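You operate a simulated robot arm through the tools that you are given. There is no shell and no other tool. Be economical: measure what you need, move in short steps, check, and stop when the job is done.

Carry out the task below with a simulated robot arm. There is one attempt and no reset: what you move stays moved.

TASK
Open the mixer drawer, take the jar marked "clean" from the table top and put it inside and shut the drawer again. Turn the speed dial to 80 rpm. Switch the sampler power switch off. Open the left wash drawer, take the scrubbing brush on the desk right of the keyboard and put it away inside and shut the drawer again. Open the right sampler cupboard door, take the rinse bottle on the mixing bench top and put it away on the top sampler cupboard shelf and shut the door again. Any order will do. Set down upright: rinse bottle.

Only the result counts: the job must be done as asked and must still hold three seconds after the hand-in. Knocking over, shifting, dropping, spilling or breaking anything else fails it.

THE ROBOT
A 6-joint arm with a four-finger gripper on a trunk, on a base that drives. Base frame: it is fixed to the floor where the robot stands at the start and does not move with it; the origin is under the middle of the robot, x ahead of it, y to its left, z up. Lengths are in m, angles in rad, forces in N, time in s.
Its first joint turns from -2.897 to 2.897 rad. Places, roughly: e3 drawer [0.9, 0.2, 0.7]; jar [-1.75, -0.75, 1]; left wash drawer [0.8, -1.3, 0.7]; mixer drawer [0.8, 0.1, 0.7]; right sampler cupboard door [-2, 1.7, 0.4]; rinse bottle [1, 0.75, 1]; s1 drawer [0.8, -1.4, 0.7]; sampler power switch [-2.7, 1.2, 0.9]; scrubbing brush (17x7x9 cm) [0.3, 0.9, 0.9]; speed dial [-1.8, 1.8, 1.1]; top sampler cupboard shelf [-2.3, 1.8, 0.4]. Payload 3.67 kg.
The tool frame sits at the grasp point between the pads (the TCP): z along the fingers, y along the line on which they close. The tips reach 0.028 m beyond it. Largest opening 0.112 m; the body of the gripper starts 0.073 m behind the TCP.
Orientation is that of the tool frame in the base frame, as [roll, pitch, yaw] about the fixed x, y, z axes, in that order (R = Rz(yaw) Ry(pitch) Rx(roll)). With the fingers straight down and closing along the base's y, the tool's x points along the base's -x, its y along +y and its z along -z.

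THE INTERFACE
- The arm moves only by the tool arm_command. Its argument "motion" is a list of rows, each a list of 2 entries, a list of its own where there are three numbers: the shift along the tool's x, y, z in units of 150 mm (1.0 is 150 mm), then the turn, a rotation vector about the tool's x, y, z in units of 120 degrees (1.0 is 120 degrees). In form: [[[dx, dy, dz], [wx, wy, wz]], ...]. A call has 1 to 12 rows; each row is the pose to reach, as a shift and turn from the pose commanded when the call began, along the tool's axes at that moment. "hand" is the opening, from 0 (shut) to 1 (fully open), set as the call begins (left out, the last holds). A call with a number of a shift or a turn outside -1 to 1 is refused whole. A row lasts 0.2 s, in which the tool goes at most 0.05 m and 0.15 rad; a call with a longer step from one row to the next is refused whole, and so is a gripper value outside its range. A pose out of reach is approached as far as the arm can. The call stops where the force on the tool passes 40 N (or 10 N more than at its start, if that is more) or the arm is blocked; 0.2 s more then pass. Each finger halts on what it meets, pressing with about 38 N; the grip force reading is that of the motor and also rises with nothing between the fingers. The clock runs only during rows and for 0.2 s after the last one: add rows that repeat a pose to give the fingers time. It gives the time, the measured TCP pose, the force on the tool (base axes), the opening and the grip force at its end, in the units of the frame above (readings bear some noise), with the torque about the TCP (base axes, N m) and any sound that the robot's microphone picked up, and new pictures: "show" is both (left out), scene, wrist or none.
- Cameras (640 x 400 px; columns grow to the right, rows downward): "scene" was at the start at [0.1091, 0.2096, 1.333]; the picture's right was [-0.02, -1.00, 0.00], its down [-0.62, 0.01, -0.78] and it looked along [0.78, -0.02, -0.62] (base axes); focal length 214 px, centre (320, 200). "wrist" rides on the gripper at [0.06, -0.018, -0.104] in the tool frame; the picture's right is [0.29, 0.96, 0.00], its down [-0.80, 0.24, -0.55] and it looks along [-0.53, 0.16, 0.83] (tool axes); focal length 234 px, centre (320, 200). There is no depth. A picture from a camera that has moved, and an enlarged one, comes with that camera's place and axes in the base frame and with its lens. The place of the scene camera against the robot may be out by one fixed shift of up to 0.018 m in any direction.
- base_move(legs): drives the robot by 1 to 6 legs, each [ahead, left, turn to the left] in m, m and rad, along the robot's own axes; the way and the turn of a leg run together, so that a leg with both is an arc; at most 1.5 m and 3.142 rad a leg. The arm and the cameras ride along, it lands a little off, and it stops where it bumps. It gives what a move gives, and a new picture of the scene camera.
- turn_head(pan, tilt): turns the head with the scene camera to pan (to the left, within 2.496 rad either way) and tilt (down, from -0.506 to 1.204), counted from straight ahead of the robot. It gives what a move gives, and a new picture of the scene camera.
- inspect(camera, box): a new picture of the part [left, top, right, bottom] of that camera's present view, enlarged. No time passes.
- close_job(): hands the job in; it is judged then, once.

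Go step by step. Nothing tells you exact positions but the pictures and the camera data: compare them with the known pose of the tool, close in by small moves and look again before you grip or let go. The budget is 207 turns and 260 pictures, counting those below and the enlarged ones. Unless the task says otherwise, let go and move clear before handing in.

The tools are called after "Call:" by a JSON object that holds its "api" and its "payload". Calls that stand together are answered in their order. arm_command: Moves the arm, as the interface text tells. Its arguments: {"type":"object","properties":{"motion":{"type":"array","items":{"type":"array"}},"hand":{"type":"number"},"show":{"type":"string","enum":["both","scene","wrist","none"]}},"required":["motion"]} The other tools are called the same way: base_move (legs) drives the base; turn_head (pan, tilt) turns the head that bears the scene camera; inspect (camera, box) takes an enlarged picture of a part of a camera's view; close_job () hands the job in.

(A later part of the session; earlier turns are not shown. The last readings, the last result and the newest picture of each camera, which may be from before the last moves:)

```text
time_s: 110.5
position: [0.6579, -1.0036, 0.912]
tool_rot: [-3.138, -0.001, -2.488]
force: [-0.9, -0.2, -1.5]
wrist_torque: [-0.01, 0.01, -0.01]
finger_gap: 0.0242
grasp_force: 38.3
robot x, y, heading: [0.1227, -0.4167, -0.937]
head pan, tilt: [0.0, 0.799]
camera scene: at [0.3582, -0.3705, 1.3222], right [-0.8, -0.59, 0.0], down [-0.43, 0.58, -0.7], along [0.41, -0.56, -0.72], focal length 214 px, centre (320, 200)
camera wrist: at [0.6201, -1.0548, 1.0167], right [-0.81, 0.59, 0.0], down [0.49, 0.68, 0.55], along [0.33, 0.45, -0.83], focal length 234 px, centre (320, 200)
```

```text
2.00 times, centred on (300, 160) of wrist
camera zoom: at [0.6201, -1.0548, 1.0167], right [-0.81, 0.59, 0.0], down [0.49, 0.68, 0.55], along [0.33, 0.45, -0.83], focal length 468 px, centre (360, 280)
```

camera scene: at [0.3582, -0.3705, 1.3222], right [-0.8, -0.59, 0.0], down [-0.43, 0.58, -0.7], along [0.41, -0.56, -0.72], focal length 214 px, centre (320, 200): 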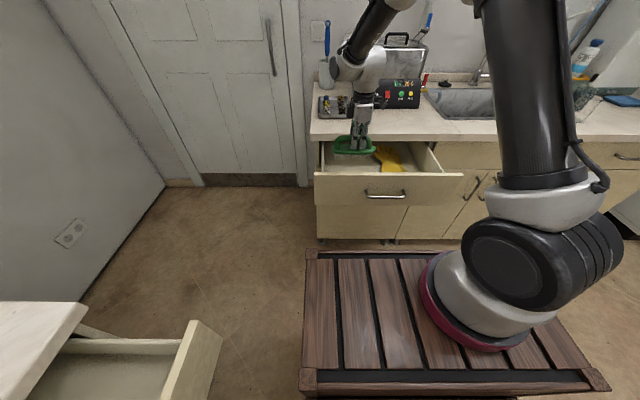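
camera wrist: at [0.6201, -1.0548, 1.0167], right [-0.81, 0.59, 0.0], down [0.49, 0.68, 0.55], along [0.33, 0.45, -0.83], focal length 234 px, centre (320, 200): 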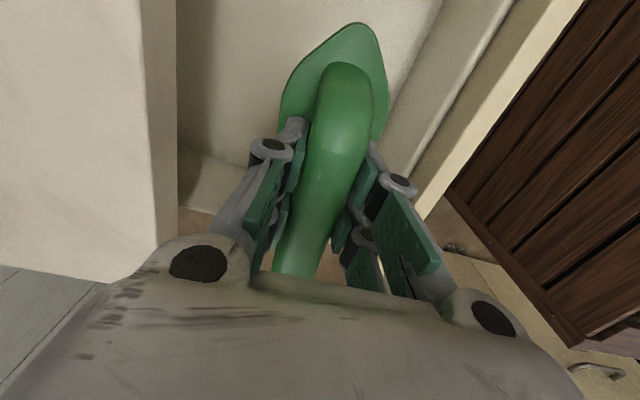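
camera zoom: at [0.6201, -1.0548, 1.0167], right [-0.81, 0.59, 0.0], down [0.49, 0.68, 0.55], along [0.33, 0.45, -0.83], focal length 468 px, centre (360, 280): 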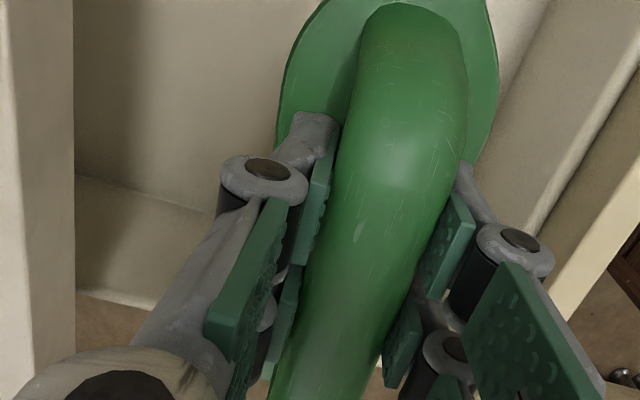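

Inner wall at t≈0.045 and floor at z≈0.73: the brush fits. I shift 1 cm right and lower it.

Call:
{"api": "arm_command", "payload": {"motion": [[[0.06, 0, 0], [0, 0, 0]], [[0.06, 0, 0.25], [0, 0, 0]], [[0.06, 0, 0.5], [0, 0, 0]], [[0.06, 0, 0.72], [0, 0, 0]], [[0.06, 0, 0.72], [0, 0, 0]]]}}

Call:
{"api": "inspect", "payload": {"camera": "scene", "box": [280, 80, 480, 220]}}

```text
time_s: 111.7
position: [0.6526, -1.0134, 0.806]
tool_rot: [-3.137, -0.003, -2.488]
force: [-0.3, 0.9, -1.7]
wrist_torque: [-0.02, 0.04, 0.01]
finger_gap: 0.0245
grasp_force: 38.3
robot x, y, heading: [0.1229, -0.415, -0.937]
head pan, tilt: [0.0, 0.799]
camera scene: at [0.3582, -0.3705, 1.3222], right [-0.8, -0.59, 0.0], down [-0.43, 0.58, -0.7], along [0.41, -0.56, -0.72], focal length 214 px, centre (320, 200)
camera wrist: at [0.6145, -1.0641, 0.91], right [-0.81, 0.59, 0.0], down [0.49, 0.68, 0.55], along [0.33, 0.44, -0.83], focal length 234 px, centre (320, 200)
```

scene: 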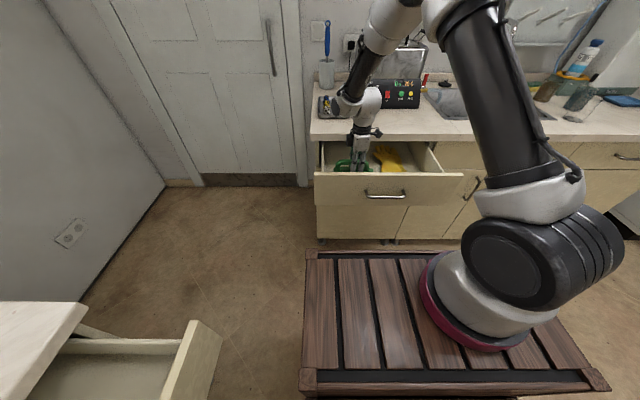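
wrist: 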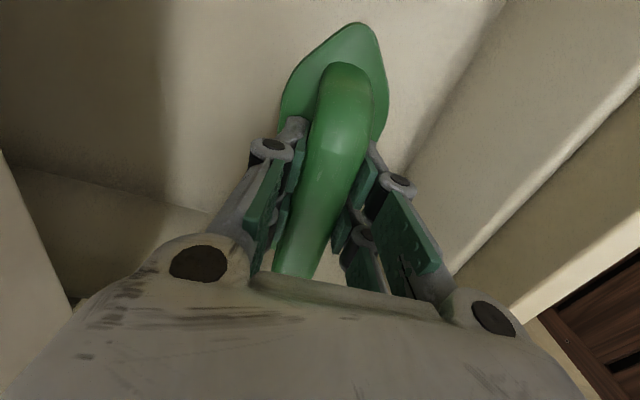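

```text
2.86 times, centred on (380, 150) of scene
camera zoom: at [0.3582, -0.3705, 1.3222], right [-0.8, -0.59, 0.0], down [-0.43, 0.58, -0.7], along [0.41, -0.56, -0.72], focal length 613 px, centre (149, 343)
```

zoom: 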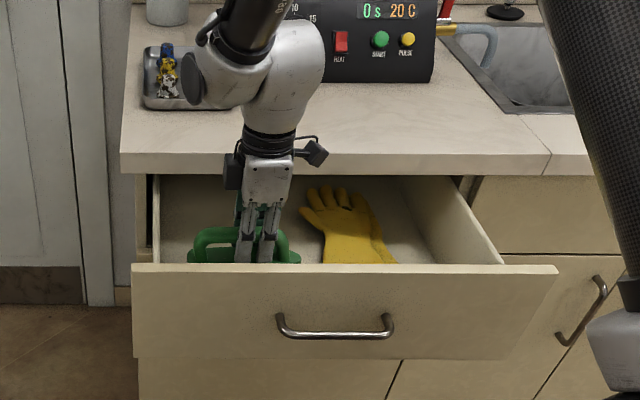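

Brush is inside, close to the floor. I lower gently to contact.

Call:
{"api": "arm_command", "payload": {"motion": [[[0, 0, 0.04], [0, 0, 0]], [[0, 0, 0.08], [0, 0, 0]], [[0, 0, 0.12], [0, 0, 0]], [[0, 0, 0.15], [0, 0, 0]]], "show": "none"}}

```text
time_s: 112.7
position: [0.6511, -1.0111, 0.7825]
tool_rot: [-3.137, -0.001, -2.489]
force: [0.1, -0.4, -0.6]
wrist_torque: [0.03, -0.03, 0.0]
finger_gap: 0.0243
grasp_force: 37.8
robot x, y, heading: [0.1263, -0.4144, -0.933]
head pan, tilt: [0.0, 0.799]
```

Call:
{"api": "arm_command", "payload": {"motion": [[[0, 0, 0.03], [0, 0, 0]], [[0, 0, 0.06], [0, 0, 0]], [[0, 0, 0.09], [0, 0, 0]], [[0, 0, 0.12], [0, 0, 0]]], "show": "wrist"}}

```text
time_s: 113.7
position: [0.6534, -1.0116, 0.7677]
tool_rot: [-3.13, 0.001, -2.488]
force: [-3.4, -4.5, 37.6]
wrist_torque: [-0.14, 0.19, -0.08]
finger_gap: 0.0245
grasp_force: 37.9
robot x, y, heading: [0.1239, -0.4149, -0.934]
head pan, tilt: [0.0, 0.799]
camera wrist: at [0.6156, -1.062, 0.8724], right [-0.81, 0.59, -0.01], down [0.48, 0.68, 0.55], along [0.33, 0.44, -0.83], focal length 234 px, centre (320, 200)
```

wrist: 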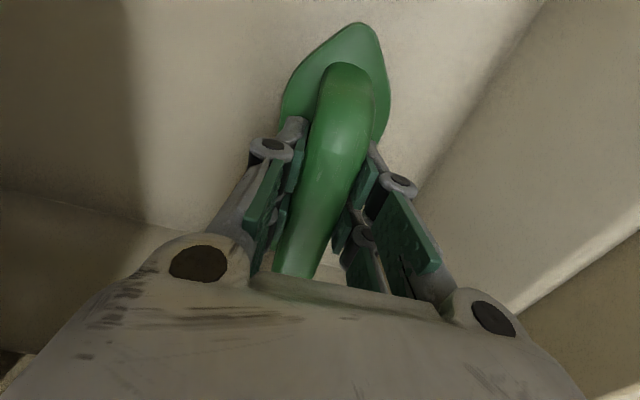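

Resting on the floor of the drawer. I ease the press, release and lift out.

Call:
{"api": "arm_command", "payload": {"motion": [[[0, 0, -0.02], [0, 0, 0]], [[0, 0, -0.02], [0, 0, 0]], [[0, 0, -0.02], [0, 0, 0]], [[0, 0, -0.2], [0, 0, 0]], [[0, 0, -0.45], [0, 0, 0]], [[0, 0, -0.7], [0, 0, 0]], [[0, 0, -0.95], [0, 0, 0]]], "hand": 0.5, "show": "none"}}

Call:
{"api": "arm_command", "payload": {"motion": [[[0, 0.2, -0.2], [0, 0, 0]], [[0, 0.4, -0.4], [0, 0, 0]], [[0, 0.6, -0.6], [0, 0, 0]], [[0, 0.6, -0.6], [0, 0, 0]]], "show": "scene"}}

Call:
{"api": "inspect", "payload": {"camera": "scene", "box": [280, 80, 480, 220]}}

```text
time_s: 115.3
position: [0.652, -1.0105, 0.9077]
tool_rot: [-3.138, -0.001, -2.489]
force: [-0.5, 0.2, -0.6]
wrist_torque: [0.01, 0.01, 0.02]
finger_gap: 0.056
grasp_force: 0.0
robot x, y, heading: [0.125, -0.4106, -0.936]
head pan, tilt: [0.0, 0.799]
```

```text
time_s: 116.3
position: [0.5961, -0.938, 0.9981]
tool_rot: [-3.138, -0.003, -2.49]
force: [-1.3, -0.2, -0.5]
wrist_torque: [0.04, -0.01, 0.0]
finger_gap: 0.056
grasp_force: 0.1
robot x, y, heading: [0.1229, -0.4154, -0.934]
head pan, tilt: [0.0, 0.799]
camera scene: at [0.3583, -0.3706, 1.3222], right [-0.8, -0.59, 0.0], down [-0.43, 0.58, -0.7], along [0.41, -0.56, -0.72], focal length 214 px, centre (320, 200)
```

scene: 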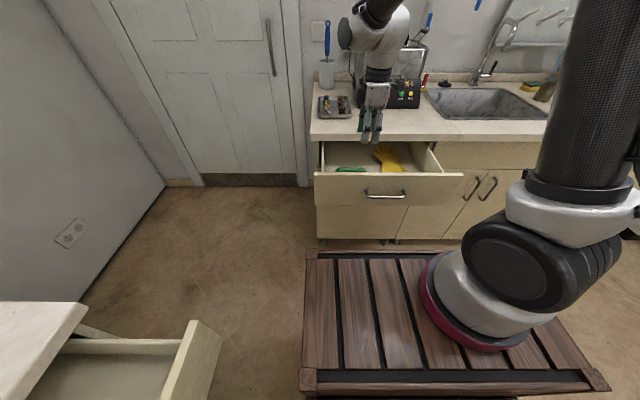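

```text
2.86 times, centred on (380, 150) of scene
camera zoom: at [0.3583, -0.3706, 1.3222], right [-0.8, -0.59, 0.0], down [-0.43, 0.58, -0.7], along [0.41, -0.56, -0.72], focal length 613 px, centre (149, 343)
```

zoom: 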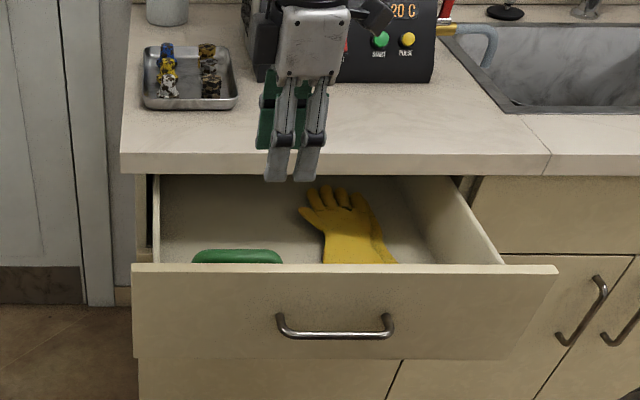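

Brush is in, below the rim. I back off and pitch the tool forward with fingers closed, to push the drawer shut.

Call:
{"api": "base_move", "payload": {"legs": [[-0.3, 0, -0.01]]}}

Call:
{"api": "arm_command", "payload": {"motion": [[[0.05, -0.1, 0], [0.068, 0, 0]], [[0.1, -0.2, 0], [0.136, 0, 0]], [[0.15, -0.3, 0], [0.204, 0, 0]], [[0.2, -0.4, 0], [0.272, 0, 0]], [[0.25, -0.5, 0], [0.34, 0, 0]], [[0.3, -0.6, 0], [0.41, 0, 0]], [[0.35, -0.7, 0], [0.48, 0, 0]], [[0.4, -0.7, 0.1], [0.55, 0, 0]], [[0.45, -0.7, 0.2], [0.62, 0, 0]], [[0.5, -0.7, 0.3], [0.69, 0, 0]], [[0.5, -0.7, 0.4], [0.75, 0, 0]]], "hand": 0, "show": "scene"}}

```text
time_s: 118.3
position: [0.4154, -0.6977, 0.9985]
tool_rot: [-3.137, 0.0, -2.492]
force: [-0.2, 0.6, -0.5]
wrist_torque: [0.01, 0.01, -0.01]
finger_gap: 0.0559
grasp_force: 0.0
robot x, y, heading: [-0.0563, -0.1711, -0.939]
head pan, tilt: [0.0, 0.799]
camera scene: at [0.1802, -0.1287, 1.3222], right [-0.81, -0.59, 0.0], down [-0.42, 0.58, -0.7], along [0.41, -0.56, -0.72], focal length 214 px, centre (320, 200)
```

scene: 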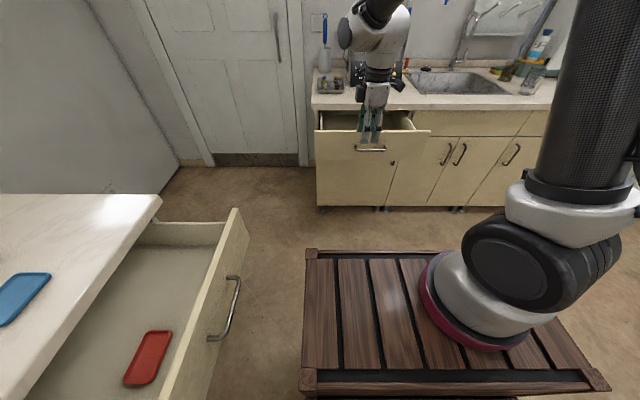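

```text
time_s: 120.7
position: [0.458, -0.774, 0.9333]
tool_rot: [-1.563, -0.002, -2.535]
force: [-0.2, 0.6, -0.1]
wrist_torque: [0.03, -0.01, -0.02]
finger_gap: 0.0
grasp_force: 35.5
out of reach, approached as far as the arm can: row 5, 6, 7, 8, 9, 10, 11
robot x, y, heading: [-0.0545, -0.171, -0.938]
head pan, tilt: [0.0, 0.799]
camera scene: at [0.18, -0.1284, 1.3222], right [-0.81, -0.59, 0.0], down [-0.42, 0.58, -0.7], along [0.41, -0.56, -0.72], focal length 214 px, centre (320, 200)
```

scene: 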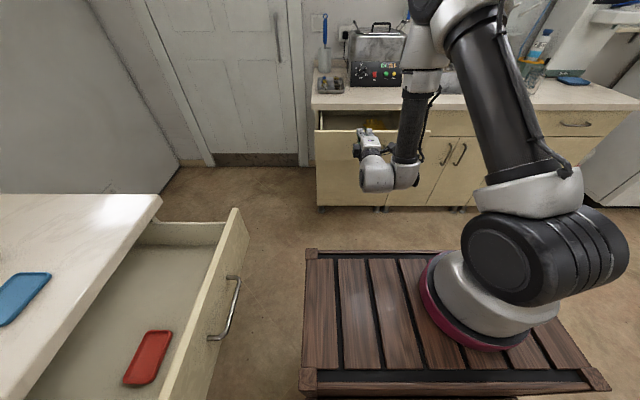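

Horizontal. I lower to z ≈ 0.81 and center on the drawer.

Call:
{"api": "arm_command", "payload": {"motion": [[[0.15, 0.25, 0], [0, 0, 0]], [[0.3, 0.5, 0], [0, 0, 0]], [[0.45, 0.75, 0], [0, 0, 0]], [[0.45, 0.82, 0], [0, 0, 0]], [[0.45, 0.82, 0.1], [0, 0, 0]], [[0.45, 0.82, 0.1], [0, 0, 0]]]}}

```text
time_s: 122.1
position: [0.4504, -0.7764, 0.8083]
tool_rot: [-1.562, -0.001, -2.536]
force: [-1.1, 0.6, -0.4]
wrist_torque: [-0.02, -0.02, 0.0]
finger_gap: 0.0
grasp_force: 35.4
out of reach, approached as far as the arm can: row 1, 2, 3, 4, 5, 6
robot x, y, heading: [-0.0535, -0.1723, -0.94]
head pan, tilt: [0.0, 0.799]
camera scene: at [0.1802, -0.1287, 1.3222], right [-0.81, -0.59, 0.0], down [-0.42, 0.58, -0.7], along [0.41, -0.56, -0.72], focal length 214 px, centre (320, 200)
camera wrist: at [0.3419, -0.7255, 0.8259], right [-0.23, -0.17, -0.96], down [0.34, 0.91, -0.25], along [0.91, -0.38, -0.15], focal length 234 px, centre (320, 200)
```

scene: 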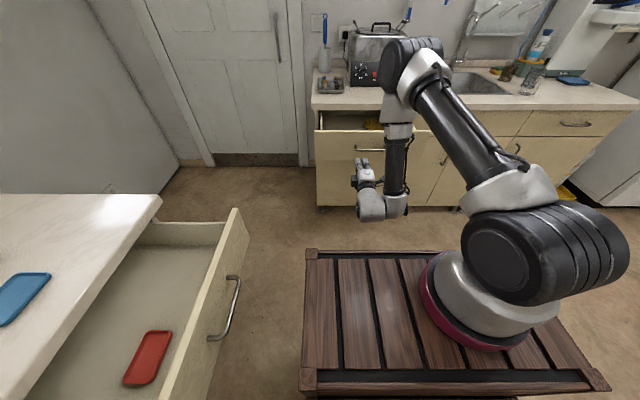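
wrist: 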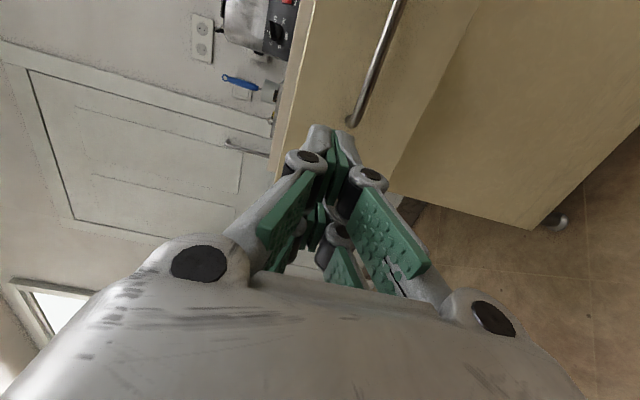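

Lateral reach is limited here, so I shift the base right and push by driving ahead.

Call:
{"api": "base_move", "payload": {"legs": [[0, -0.07, 0], [0.37, 0, 0]]}}

```text
time_s: 125.2
position: [0.6158, -1.1318, 0.8086]
tool_rot: [-1.562, -0.002, -2.539]
force: [0.1, 0.3, 0.7]
wrist_torque: [-0.01, -0.01, 0.0]
finger_gap: 0.0
grasp_force: 36.0
robot x, y, heading: [0.1084, -0.5223, -0.943]
head pan, tilt: [0.0, 0.799]
camera scene: at [0.347, -0.4818, 1.3222], right [-0.81, -0.59, 0.0], down [-0.42, 0.58, -0.7], along [0.41, -0.56, -0.72], focal length 214 px, centre (320, 200)
```

scene: 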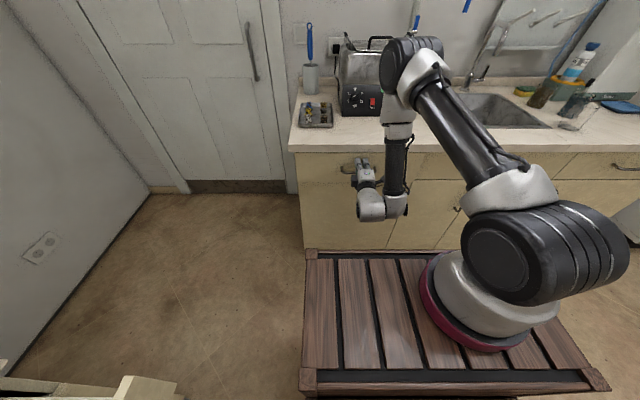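

Nearly shut; one more small push.

Call:
{"api": "base_move", "payload": {"legs": [[0.04, 0, 0]]}}

Call:
{"api": "inspect", "payload": {"camera": "scene", "box": [280, 120, 480, 240]}}

```text
time_s: 126.0
position: [0.6281, -1.1486, 0.8082]
tool_rot: [-1.566, -0.001, -2.536]
force: [-8.8, 6.9, 4.2]
wrist_torque: [-0.03, -0.14, 0.16]
finger_gap: 0.0059
grasp_force: 35.2
robot x, y, heading: [0.1261, -0.5415, -0.944]
head pan, tilt: [0.0, 0.799]
stopped in leg 1: the force on the tool passed its limit at 89 N (the readings are from after the stop); the commanded pose is now the measured one
camera scene: at [0.3616, -0.5024, 1.3223], right [-0.81, -0.59, 0.0], down [-0.42, 0.58, -0.7], along [0.41, -0.56, -0.72], focal length 214 px, centre (320, 200)
```

scene: 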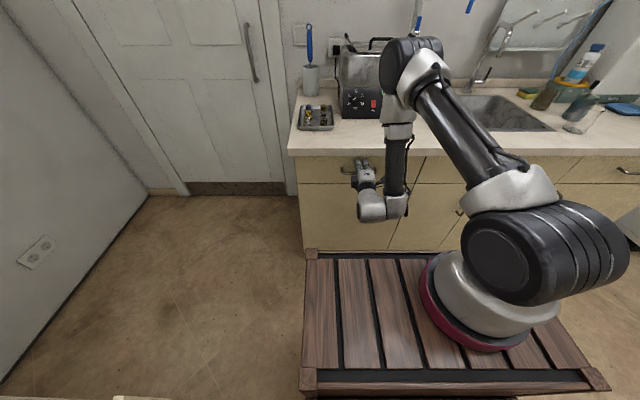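

```text
3.20 times, centred on (380, 180) of scene
camera zoom: at [0.3616, -0.5024, 1.3223], right [-0.81, -0.59, 0.0], down [-0.42, 0.58, -0.7], along [0.41, -0.56, -0.72], focal length 686 px, centre (128, 264)
```

zoom: 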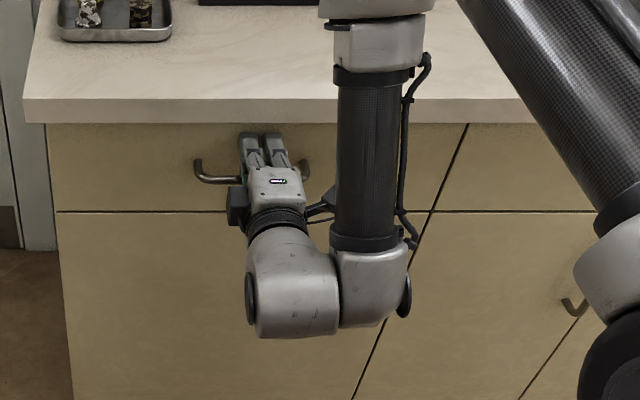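

Wash drawer is shut. I back away, raise and pitch the tool down again for the jar.

Call:
{"api": "base_move", "payload": {"legs": [[-0.35, 0, 0]]}}

Call:
{"api": "arm_command", "payload": {"motion": [[[0, -0.3, 0], [0, 0, 0]], [[0, -0.6, 0], [0, 0, 0]], [[0, -0.9, 0], [0, 0, 0]], [[0, -1.0, 0], [0, 0, 0]]], "show": "none", "hand": 0.5}}

Call:
{"api": "arm_command", "payload": {"motion": [[[0, 0, 0], [-0.068, 0, 0]], [[0, -0.1, 0], [-0.136, 0, 0]], [[0, -0.2, 0], [-0.204, 0, 0]], [[0, -0.3, 0], [-0.272, 0, 0]], [[0, -0.4, 0], [-0.34, 0, 0]], [[0, -0.5, 0], [-0.41, 0, 0]], [[0, -0.6, 0], [-0.48, 0, 0]], [[0, -0.6, 0], [-0.55, 0, 0]], [[0, -0.6, 0], [-0.62, 0, 0]], [[0, -0.6, 0], [-0.69, 0, 0]], [[0, -0.6, 0], [-0.75, 0, 0]]], "show": "scene"}}

```text
time_s: 128.3
position: [0.4223, -0.8646, 0.807]
tool_rot: [-1.567, -0.002, -2.535]
force: [0.5, 1.2, 1.1]
wrist_torque: [0.01, 0.02, -0.02]
finger_gap: 0.0
grasp_force: 35.6
robot x, y, heading: [-0.0799, -0.2609, -0.944]
head pan, tilt: [0.0, 0.799]
camera scene: at [0.1569, -0.2197, 1.3222], right [-0.81, -0.59, 0.0], down [-0.42, 0.58, -0.7], along [0.41, -0.56, -0.72], focal length 214 px, centre (320, 200)
```

scene: 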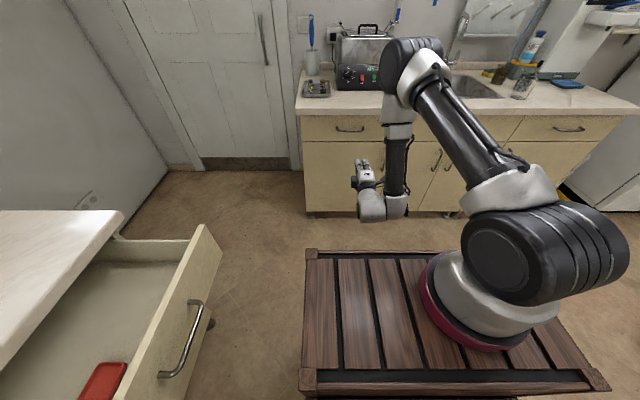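

```text
time_s: 129.3
position: [0.4254, -0.8651, 0.9574]
tool_rot: [-1.57, -0.003, -2.546]
force: [0.3, -0.3, 0.0]
wrist_torque: [0.0, -0.01, -0.02]
finger_gap: 0.0559
grasp_force: 0.1
out of reach, approached as far as the arm can: row 3, 4
robot x, y, heading: [-0.0818, -0.2629, -0.943]
head pan, tilt: [0.0, 0.799]
```

```text
time_s: 131.7
position: [0.4251, -0.8634, 1.0474]
tool_rot: [-3.14, 0.0, -2.534]
force: [-1.0, 0.7, 0.5]
wrist_torque: [-0.02, -0.01, 0.0]
finger_gap: 0.0562
grasp_force: 0.0
out of reach, approached as far as the arm can: row 1, 2, 7
robot x, y, heading: [-0.0785, -0.2611, -0.943]
head pan, tilt: [0.0, 0.799]
camera scene: at [0.1566, -0.2194, 1.3222], right [-0.81, -0.59, 0.0], down [-0.42, 0.58, -0.7], along [0.41, -0.56, -0.72], focal length 214 px, centre (320, 200)
```

scene: 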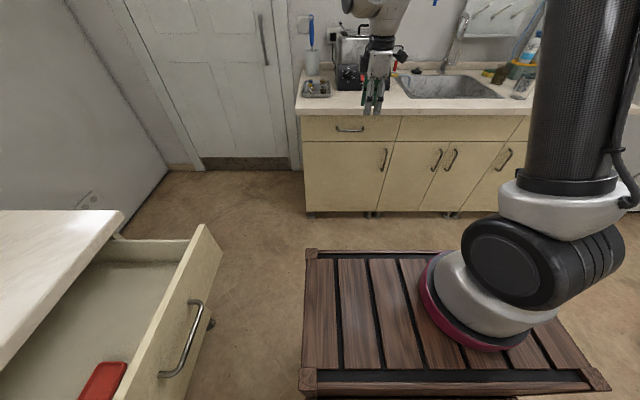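

Tool is down again. I turn to face the central table and approach to look for the "clean" jar.

Call:
{"api": "base_move", "payload": {"legs": [[0, 0, -1.572], [0.45, -0.58, 0]]}}

Call:
{"api": "turn_head", "payload": {"pan": 0.0, "tilt": 0.5}}

Call:
{"api": "inspect", "payload": {"camera": "scene", "box": [220, 100, 420, 240]}}

```text
time_s: 139.6
position: [-1.3873, -0.5825, 1.0474]
tool_rot: [-3.137, -0.001, 2.198]
force: [-0.7, 0.0, 0.1]
wrist_torque: [0.02, -0.01, 0.04]
finger_gap: 0.0559
grasp_force: 0.0
robot x, y, heading: [-0.7994, -0.0648, -2.495]
head pan, tilt: [0.0, 0.799]
camera scene: at [-0.7442, -0.3009, 1.3222], right [-0.6, 0.8, 0.0], down [0.57, 0.43, -0.7], along [-0.56, -0.42, -0.72], focal length 214 px, centre (320, 200)
```

scene: 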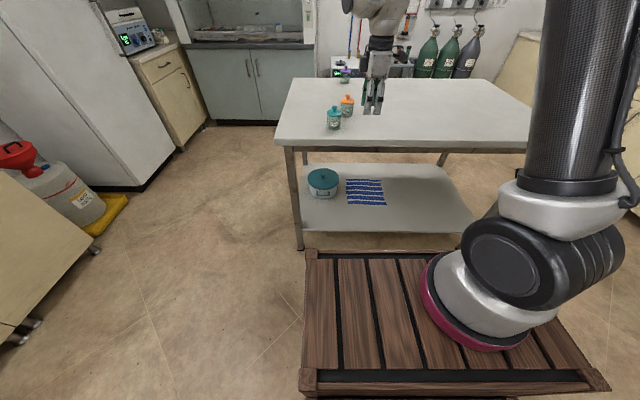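

```text
time_s: 140.3
position: [-1.3887, -0.5828, 1.0481]
tool_rot: [-3.139, -0.001, 2.199]
force: [-0.3, 0.1, 0.1]
wrist_torque: [-0.02, -0.01, 0.04]
finger_gap: 0.056
grasp_force: 0.0
robot x, y, heading: [-0.7969, -0.064, -2.493]
head pan, tilt: [0.0, 0.499]
camera scene: at [-0.7524, -0.3071, 1.3481], right [-0.6, 0.8, 0.0], down [0.38, 0.29, -0.88], along [-0.7, -0.53, -0.48], focal length 214 px, centre (320, 200)
```

scene: 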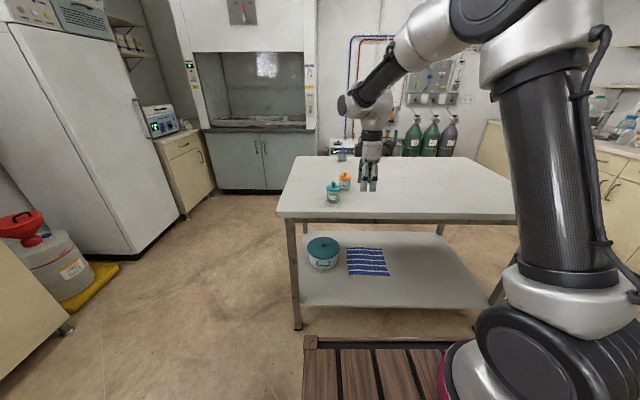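

```text
2.86 times, centred on (320, 170) of scene
camera zoom: at [-0.7524, -0.3071, 1.3481], right [-0.6, 0.8, 0.0], down [0.38, 0.29, -0.88], along [-0.7, -0.53, -0.48], focal length 613 px, centre (320, 286)
```

zoom: 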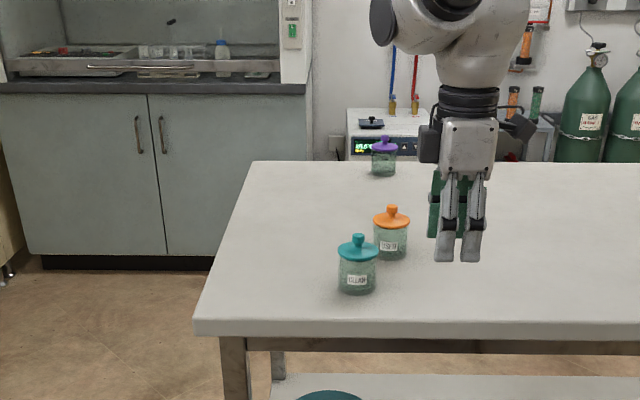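

Three jars: teal, orange and purple lids. I read the labels.

Call:
{"api": "inspect", "payload": {"camera": "scene", "box": [320, 168, 360, 208]}}

Call:
{"api": "inspect", "payload": {"camera": "scene", "box": [325, 140, 355, 165]}}

```text
10.00 times, centred on (340, 188) of scene
camera zoom: at [-0.7524, -0.3071, 1.3481], right [-0.6, 0.8, 0.0], down [0.38, 0.29, -0.88], along [-0.7, -0.53, -0.48], focal length 2145 px, centre (120, 320)
```

zoom: 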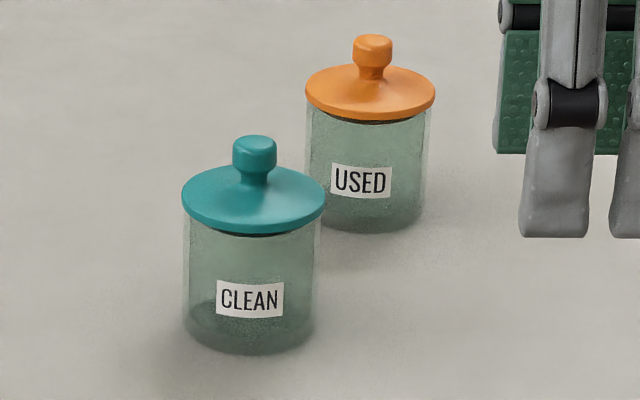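

```text
16.00 times, centred on (340, 152) of scene
camera zoom: at [-0.7524, -0.3071, 1.3481], right [-0.6, 0.8, 0.0], down [0.38, 0.29, -0.88], along [-0.7, -0.53, -0.48], focal length 3432 px, centre (0, 960)
```

zoom: 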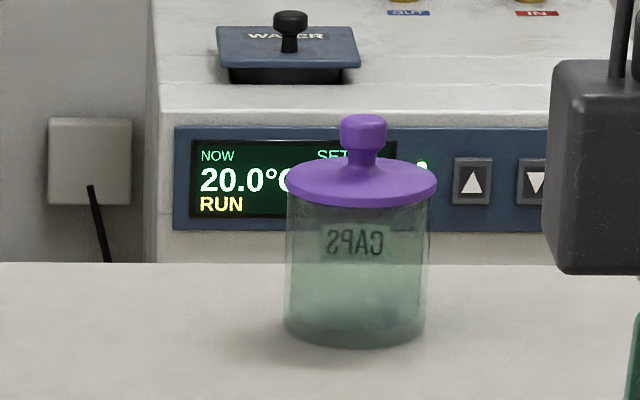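

The teal-lidded jar is CLEAN. I move the base a bit nearer and look with the wrist camera.

Call:
{"api": "base_move", "payload": {"legs": [[0.12, 0.1, -0.02]]}}

Call:
{"api": "arm_command", "payload": {"motion": [[[0, 0, 0], [0, 0, 0]], [[0, 0, 0], [0, 0, 0]]], "hand": 0.9, "show": "wrist"}}

```text
time_s: 141.8
position: [-1.4306, -0.7258, 1.0466]
tool_rot: [-3.138, -0.001, 2.182]
force: [0.0, 0.2, -0.1]
wrist_torque: [0.01, 0.02, -0.01]
finger_gap: 0.056
grasp_force: 0.1
robot x, y, heading: [-0.8308, -0.2191, -2.507]
head pan, tilt: [0.0, 0.499]
camera scene: at [-0.7909, -0.4601, 1.3482], right [-0.59, 0.81, 0.0], down [0.39, 0.28, -0.88], along [-0.71, -0.52, -0.48], focal length 214 px, centre (320, 200)
```

scene: 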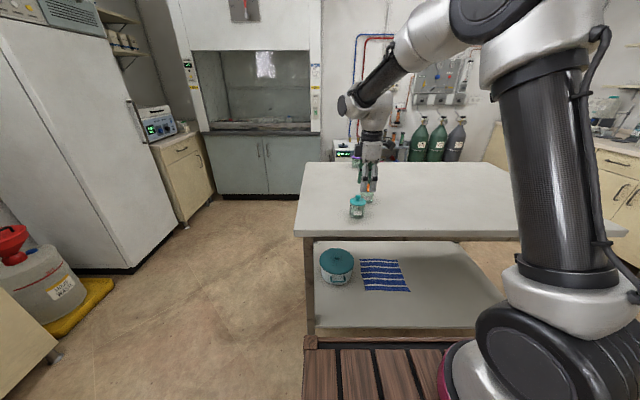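

```text
time_s: 142.3
position: [-1.4309, -0.7267, 1.0474]
tool_rot: [-3.138, -0.002, 2.179]
force: [1.2, 0.6, 0.2]
wrist_torque: [-0.04, -0.02, 0.0]
finger_gap: 0.101
grasp_force: 0.1
robot x, y, heading: [-0.8314, -0.2179, -2.511]
head pan, tilt: [0.0, 0.499]
camera wrist: at [-1.4805, -0.6868, 1.1522], right [0.62, 0.78, 0.0], down [0.66, -0.52, 0.55], along [0.43, -0.34, -0.83], focal length 234 px, centre (320, 200)
```

wrist: 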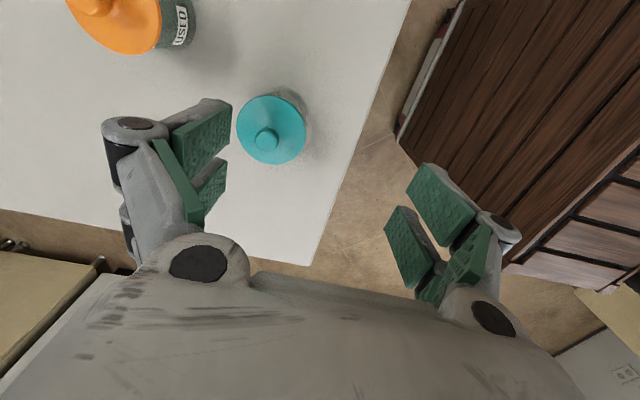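

Triangulation gives the jar at (−1.457, −0.767), lid near z 0.925. I center above it and descend partway.

Call:
{"api": "arm_command", "payload": {"motion": [[[-0.06, -0.15, 0], [0, 0, 0]], [[-0.118, -0.297, 0], [0, 0, 0]], [[-0.118, -0.297, 0.2], [0, 0, 0]], [[-0.118, -0.297, 0.4], [0, 0, 0]], [[-0.118, -0.297, 0.4], [0, 0, 0]]]}}

Call:
{"api": "inspect", "payload": {"camera": "scene", "box": [320, 140, 400, 240]}}

```text
time_s: 143.6
position: [-1.4575, -0.766, 0.9866]
tool_rot: [-3.138, -0.002, 2.178]
force: [0.0, -0.7, -0.1]
wrist_torque: [0.0, -0.01, -0.01]
finger_gap: 0.1008
grasp_force: 0.1
robot x, y, heading: [-0.8345, -0.2174, -2.507]
head pan, tilt: [0.0, 0.499]
camera scene: at [-0.7908, -0.4601, 1.3482], right [-0.59, 0.81, 0.0], down [0.39, 0.28, -0.88], along [-0.71, -0.52, -0.48], focal length 214 px, centre (320, 200)
camera wrist: at [-1.5081, -0.7272, 1.0914], right [0.62, 0.78, 0.0], down [0.66, -0.52, 0.55], along [0.43, -0.34, -0.83], focal length 234 px, centre (320, 200)
```

scene: 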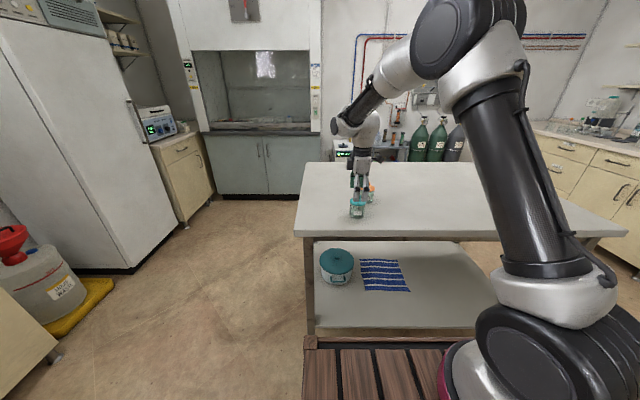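
wrist: 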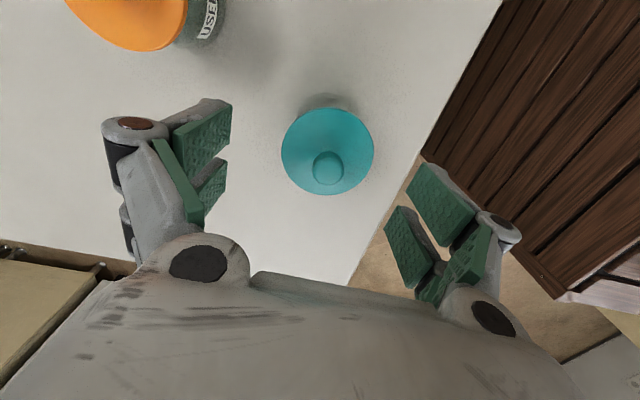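

```text
4.00 times, centred on (360, 190) of scene
camera zoom: at [-0.7908, -0.4601, 1.3482], right [-0.59, 0.81, 0.0], down [0.39, 0.28, -0.88], along [-0.71, -0.52, -0.48], focal length 858 px, centre (160, 240)
```

zoom: 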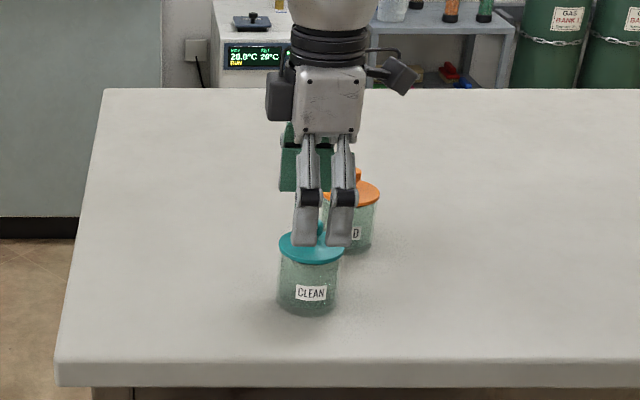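

Centered within a few mm; lid top about z 0.94. I descend to z ≈ 0.91 around the jar.

Call:
{"api": "arm_command", "payload": {"motion": [[[0, 0, 0.15], [0, 0, 0]], [[0, 0, 0.3], [0, 0, 0]], [[0, 0, 0.42], [0, 0, 0]], [[0, 0, 0.5], [0, 0, 0]], [[0, 0, 0.5], [0, 0, 0]]]}}

Call:
{"api": "inspect", "payload": {"camera": "scene", "box": [320, 140, 400, 240]}}

```text
time_s: 144.8
position: [-1.4578, -0.7631, 0.9121]
tool_rot: [-3.139, -0.002, 2.179]
force: [0.2, 0.0, 0.0]
wrist_torque: [0.01, 0.03, 0.02]
finger_gap: 0.101
grasp_force: 0.1
robot x, y, heading: [-0.8291, -0.2173, -2.508]
head pan, tilt: [0.0, 0.499]
camera scene: at [-0.7909, -0.4601, 1.3482], right [-0.59, 0.81, 0.0], down [0.39, 0.28, -0.88], along [-0.71, -0.52, -0.48], focal length 214 px, centre (320, 200)
camera wrist: at [-1.5075, -0.7245, 1.0165], right [0.62, 0.78, 0.0], down [0.66, -0.52, 0.55], along [0.43, -0.34, -0.83], focal length 234 px, centre (320, 200)
```

scene: 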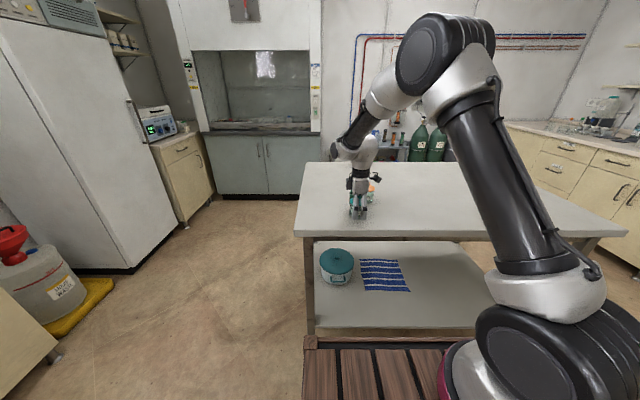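
wrist: 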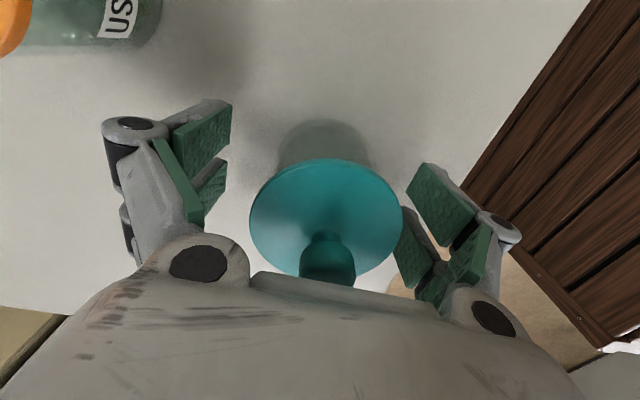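

```text
4.00 times, centred on (360, 190) of scene
camera zoom: at [-0.7909, -0.4601, 1.3482], right [-0.59, 0.81, 0.0], down [0.39, 0.28, -0.88], along [-0.71, -0.52, -0.48], focal length 858 px, centre (160, 240)
```

zoom: 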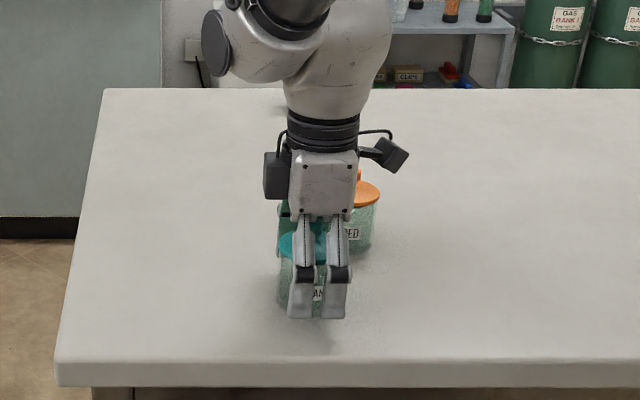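

I shift 7 mm left and close on the jar body.

Call:
{"api": "arm_command", "payload": {"motion": [[[-0.05, 0, 0], [0, 0, 0]], [[-0.05, 0, 0], [0, 0, 0]]], "show": "none"}}

Call:
{"api": "arm_command", "payload": {"motion": [[[0, 0, 0], [0, 0, 0]], [[0, 0, 0], [0, 0, 0]], [[0, 0, 0], [0, 0, 0]]], "hand": 0.3, "show": "wrist"}}

```text
time_s: 145.3
position: [-1.4525, -0.7687, 0.9124]
tool_rot: [-3.138, 0.0, 2.179]
force: [-0.2, 0.6, 0.2]
wrist_torque: [0.02, -0.02, -0.04]
finger_gap: 0.1007
grasp_force: 0.0
robot x, y, heading: [-0.8271, -0.2178, -2.513]
head pan, tilt: [0.0, 0.499]
```

```text
time_s: 146.2
position: [-1.4524, -0.7698, 0.9126]
tool_rot: [-3.136, -0.001, 2.182]
force: [3.7, 0.3, 23.5]
wrist_torque: [0.23, -0.21, -0.14]
finger_gap: 0.0568
grasp_force: 37.7
robot x, y, heading: [-0.8311, -0.2134, -2.512]
head pan, tilt: [0.0, 0.499]
camera wrist: at [-1.5022, -0.7308, 1.0177], right [0.62, 0.78, -0.01], down [0.66, -0.51, 0.55], along [0.43, -0.35, -0.83], focal length 234 px, centre (320, 200)
```

wrist: 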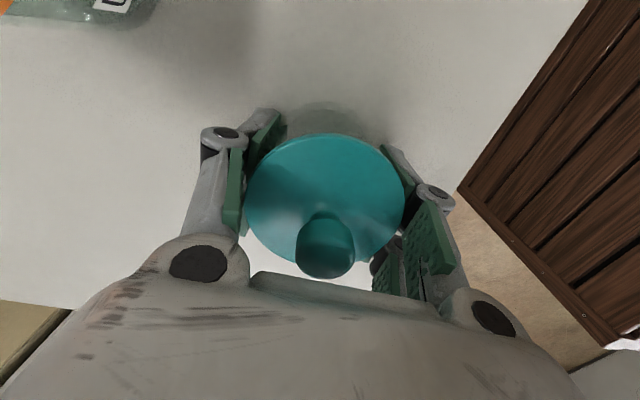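

Gripped with 57 mm gap. I lift and check.

Call:
{"api": "arm_command", "payload": {"motion": [[[0, 0, -0.1], [0, 0, 0]], [[0, 0, -0.3], [0, 0, 0]], [[0, 0, -0.5], [0, 0, 0]], [[0, 0, -0.7], [0, 0, 0]], [[0, 0, -0.9], [0, 0, 0]], [[0, 0, -1.0], [0, 0, 0]]]}}

Call:
{"api": "inspect", "payload": {"camera": "scene", "box": [320, 130, 400, 230]}}

```text
time_s: 147.6
position: [-1.4524, -0.7731, 1.0627]
tool_rot: [-3.137, -0.002, 2.18]
force: [0.1, -0.4, -3.9]
wrist_torque: [-0.02, -0.04, 0.0]
finger_gap: 0.057
grasp_force: 38.1
robot x, y, heading: [-0.8335, -0.2178, -2.505]
head pan, tilt: [0.0, 0.499]
camera scene: at [-0.7911, -0.4603, 1.3481], right [-0.59, 0.81, 0.0], down [0.39, 0.28, -0.88], along [-0.71, -0.52, -0.48], focal length 214 px, centre (320, 200)
camera wrist: at [-1.5021, -0.7345, 1.1683], right [0.62, 0.78, 0.0], down [0.65, -0.52, 0.55], along [0.43, -0.34, -0.83], focal length 234 px, centre (320, 200)
```

scene: 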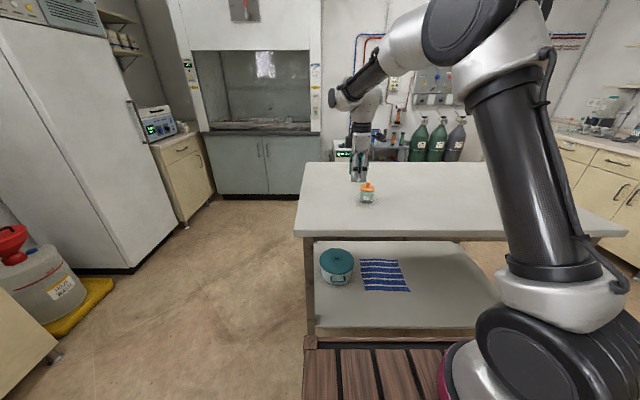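
wrist: 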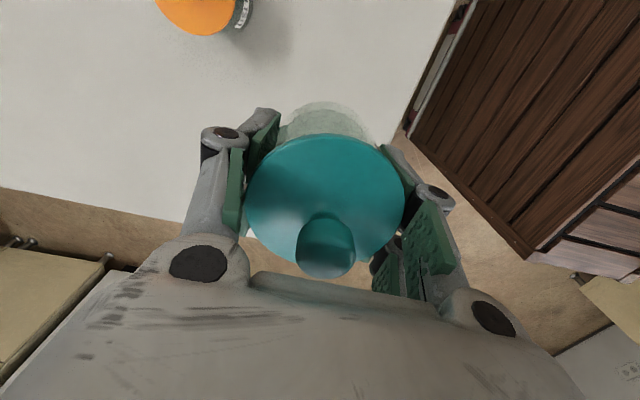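

```text
4.00 times, centred on (360, 180) of scene
camera zoom: at [-0.7911, -0.4603, 1.3481], right [-0.59, 0.81, 0.0], down [0.39, 0.28, -0.88], along [-0.71, -0.52, -0.48], focal length 858 px, centre (160, 280)
```

zoom: 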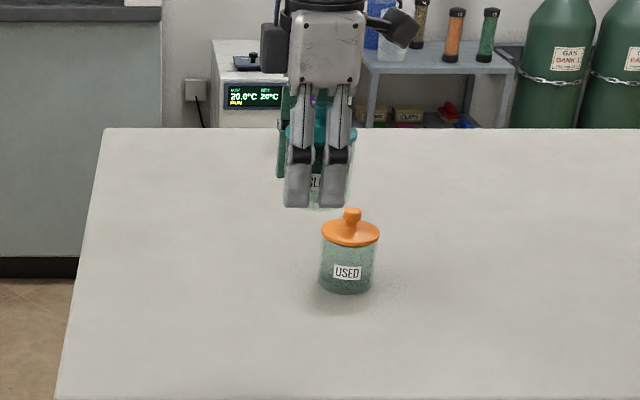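

The jar is held. I drive to the open mixer drawer, bringing the jar above its empty right part.

Call:
{"api": "base_move", "payload": {"legs": [[-0.3, 0, 0], [0, 0, 3.13], [0, -0.87, 0]]}}

Call:
{"api": "turn_head", "payload": {"pan": -0.15, "tilt": 0.8}}

```text
time_s: 160.9
position: [0.522, -0.176, 1.0637]
tool_rot: [-3.138, -0.001, -0.965]
force: [0.1, 0.2, -2.9]
wrist_torque: [0.02, 0.03, -0.05]
finger_gap: 0.0568
grasp_force: 38.0
robot x, y, heading: [-0.1032, -0.7311, 0.631]
head pan, tilt: [0.0, 0.499]
camera scene: at [-0.1354, -0.493, 1.3481], right [0.59, -0.81, 0.0], down [-0.39, -0.28, -0.88], along [0.71, 0.51, -0.48], focal length 214 px, centre (320, 200)
```

scene: 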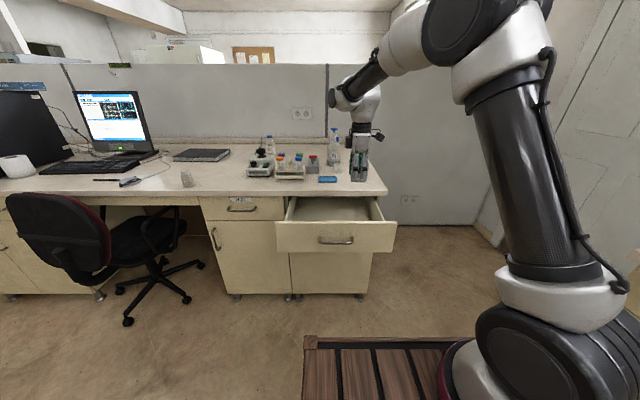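

```text
time_s: 161.8
position: [0.5214, -0.1772, 1.0636]
tool_rot: [-3.138, -0.002, -0.965]
force: [-0.2, -0.4, -3.5]
wrist_torque: [0.05, -0.01, -0.01]
finger_gap: 0.0568
grasp_force: 37.8
robot x, y, heading: [-0.1029, -0.7309, 0.623]
head pan, tilt: [-0.15, 0.799]
camera scene: at [-0.1374, -0.5094, 1.3222], right [0.46, -0.89, 0.0], down [-0.64, -0.33, -0.7], along [0.62, 0.32, -0.72], focal length 214 px, centre (320, 200)
```

scene: 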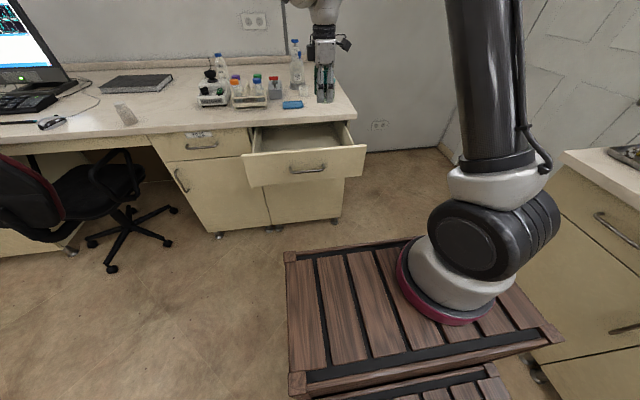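

I move ahead so the jar is over the opening.

Call:
{"api": "base_move", "payload": {"legs": [[0.115, -0.03, 0]]}}

Call:
{"api": "arm_command", "payload": {"motion": [[[0, 0, 0], [0, 0, 0]]], "show": "wrist"}}

Call:
{"api": "inspect", "payload": {"camera": "scene", "box": [220, 60, 400, 200]}}

```text
time_s: 163.0
position: [0.6272, -0.1355, 1.0651]
tool_rot: [-3.138, -0.003, -0.964]
force: [-0.9, 0.1, -3.2]
wrist_torque: [0.03, 0.01, 0.01]
finger_gap: 0.0566
grasp_force: 38.2
robot x, y, heading: [0.0009, -0.6851, 0.626]
head pan, tilt: [-0.15, 0.799]
camera scene: at [-0.0312, -0.4691, 1.3222], right [0.46, -0.89, 0.0], down [-0.64, -0.33, -0.7], along [0.62, 0.32, -0.72], focal length 214 px, centre (320, 200)
```

scene: 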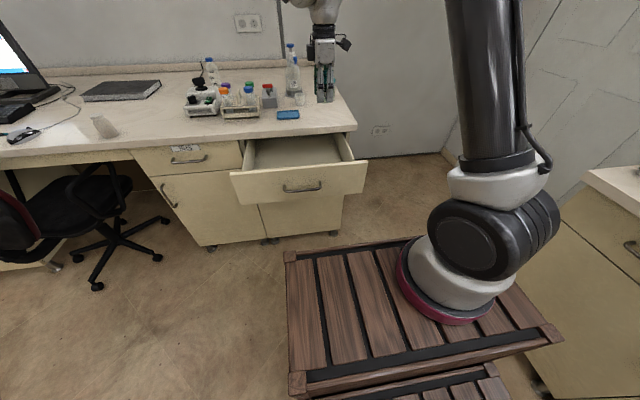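

```text
time_s: 163.4
position: [0.6269, -0.1335, 1.0626]
tool_rot: [-3.138, -0.002, -0.964]
force: [-0.3, 0.2, -2.3]
wrist_torque: [0.01, 0.01, 0.0]
finger_gap: 0.0566
grasp_force: 38.1
robot x, y, heading: [0.0038, -0.6884, 0.626]
head pan, tilt: [-0.15, 0.799]
camera wrist: at [0.6754, -0.1743, 1.1678], right [-0.62, -0.78, 0.0], down [-0.65, 0.52, 0.55], along [-0.43, 0.34, -0.83], focal length 234 px, centre (320, 200)
```

wrist: 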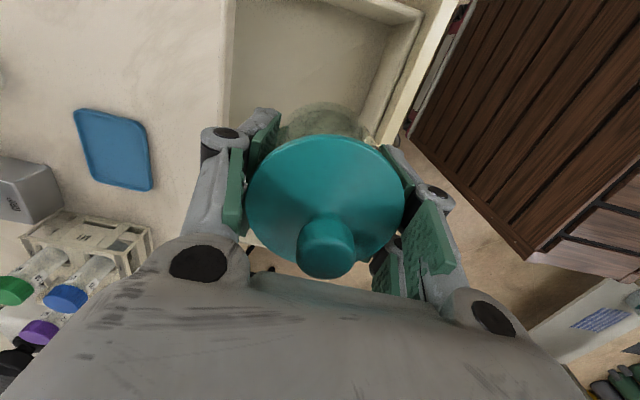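

```text
2.86 times, centred on (310, 130) of scene
camera zoom: at [-0.0313, -0.4691, 1.3222], right [0.46, -0.89, 0.0], down [-0.64, -0.33, -0.7], along [0.62, 0.32, -0.72], focal length 613 px, centre (349, 400)
```

zoom: 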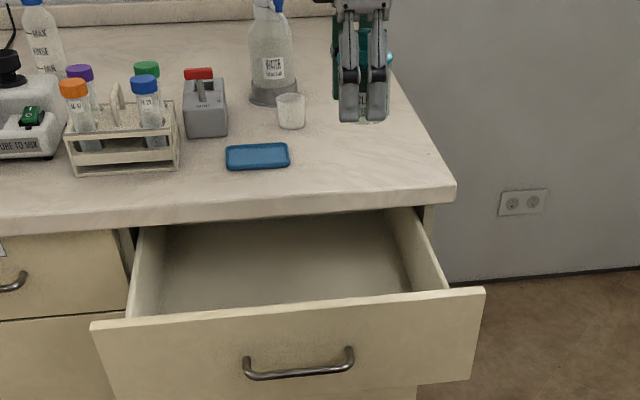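

Jar is centered over the free right part. I descend.

Call:
{"api": "arm_command", "payload": {"motion": [[[0, 0, 0.25], [0, 0, 0]], [[0, 0, 0.5], [0, 0, 0]], [[0, 0, 0.75], [0, 0, 0]], [[0, 0, 1.0], [0, 0, 0]]], "show": "none"}}

Call:
{"api": "arm_command", "payload": {"motion": [[[0, 0, 0.2], [0, 0, 0]], [[0, 0, 0.4], [0, 0, 0]], [[0, 0, 0.6], [0, 0, 0]], [[0, 0, 0.8], [0, 0, 0]], [[0, 0, 0.8], [0, 0, 0]]]}}

```text
time_s: 164.4
position: [0.6263, -0.1338, 0.9119]
tool_rot: [-3.139, -0.002, -0.963]
force: [0.3, -0.8, -3.0]
wrist_torque: [0.0, 0.02, -0.03]
finger_gap: 0.0566
grasp_force: 38.0
robot x, y, heading: [-0.0003, -0.6859, 0.626]
head pan, tilt: [-0.15, 0.799]
```

```text
time_s: 165.6
position: [0.6281, -0.1353, 0.7925]
tool_rot: [-3.138, -0.002, -0.962]
force: [0.2, -0.7, -3.6]
wrist_torque: [-0.01, 0.01, 0.03]
finger_gap: 0.0564
grasp_force: 38.1
robot x, y, heading: [0.0078, -0.6886, 0.633]
head pan, tilt: [-0.15, 0.799]
camera scene: at [-0.0313, -0.4691, 1.3222], right [0.46, -0.89, 0.0], down [-0.64, -0.33, -0.7], along [0.62, 0.32, -0.72], focal length 214 px, centre (320, 200)
camera wrist: at [0.6763, -0.1747, 0.8975], right [-0.62, -0.78, 0.0], down [-0.65, 0.52, 0.55], along [-0.43, 0.35, -0.83], focal length 234 px, centre (320, 200)
```

scene: 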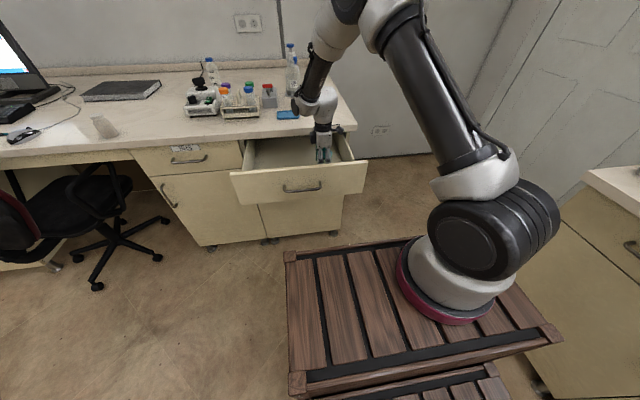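
wrist: 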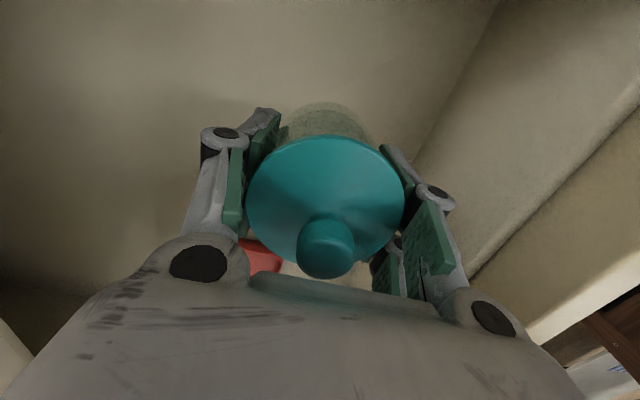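

The red tray is well to the left of the jar. I lower to contact.

Call:
{"api": "arm_command", "payload": {"motion": [[[0, 0, 0.04], [0, 0, 0]], [[0, 0, 0.08], [0, 0, 0]], [[0, 0, 0.12], [0, 0, 0]], [[0, 0, 0.15], [0, 0, 0]]], "show": "none"}}

```text
time_s: 166.6
position: [0.6291, -0.134, 0.7718]
tool_rot: [-3.137, -0.003, -0.962]
force: [0.1, 0.5, -2.9]
wrist_torque: [0.02, -0.02, 0.0]
finger_gap: 0.0567
grasp_force: 37.7
robot x, y, heading: [0.0041, -0.6916, 0.625]
head pan, tilt: [-0.15, 0.799]
```

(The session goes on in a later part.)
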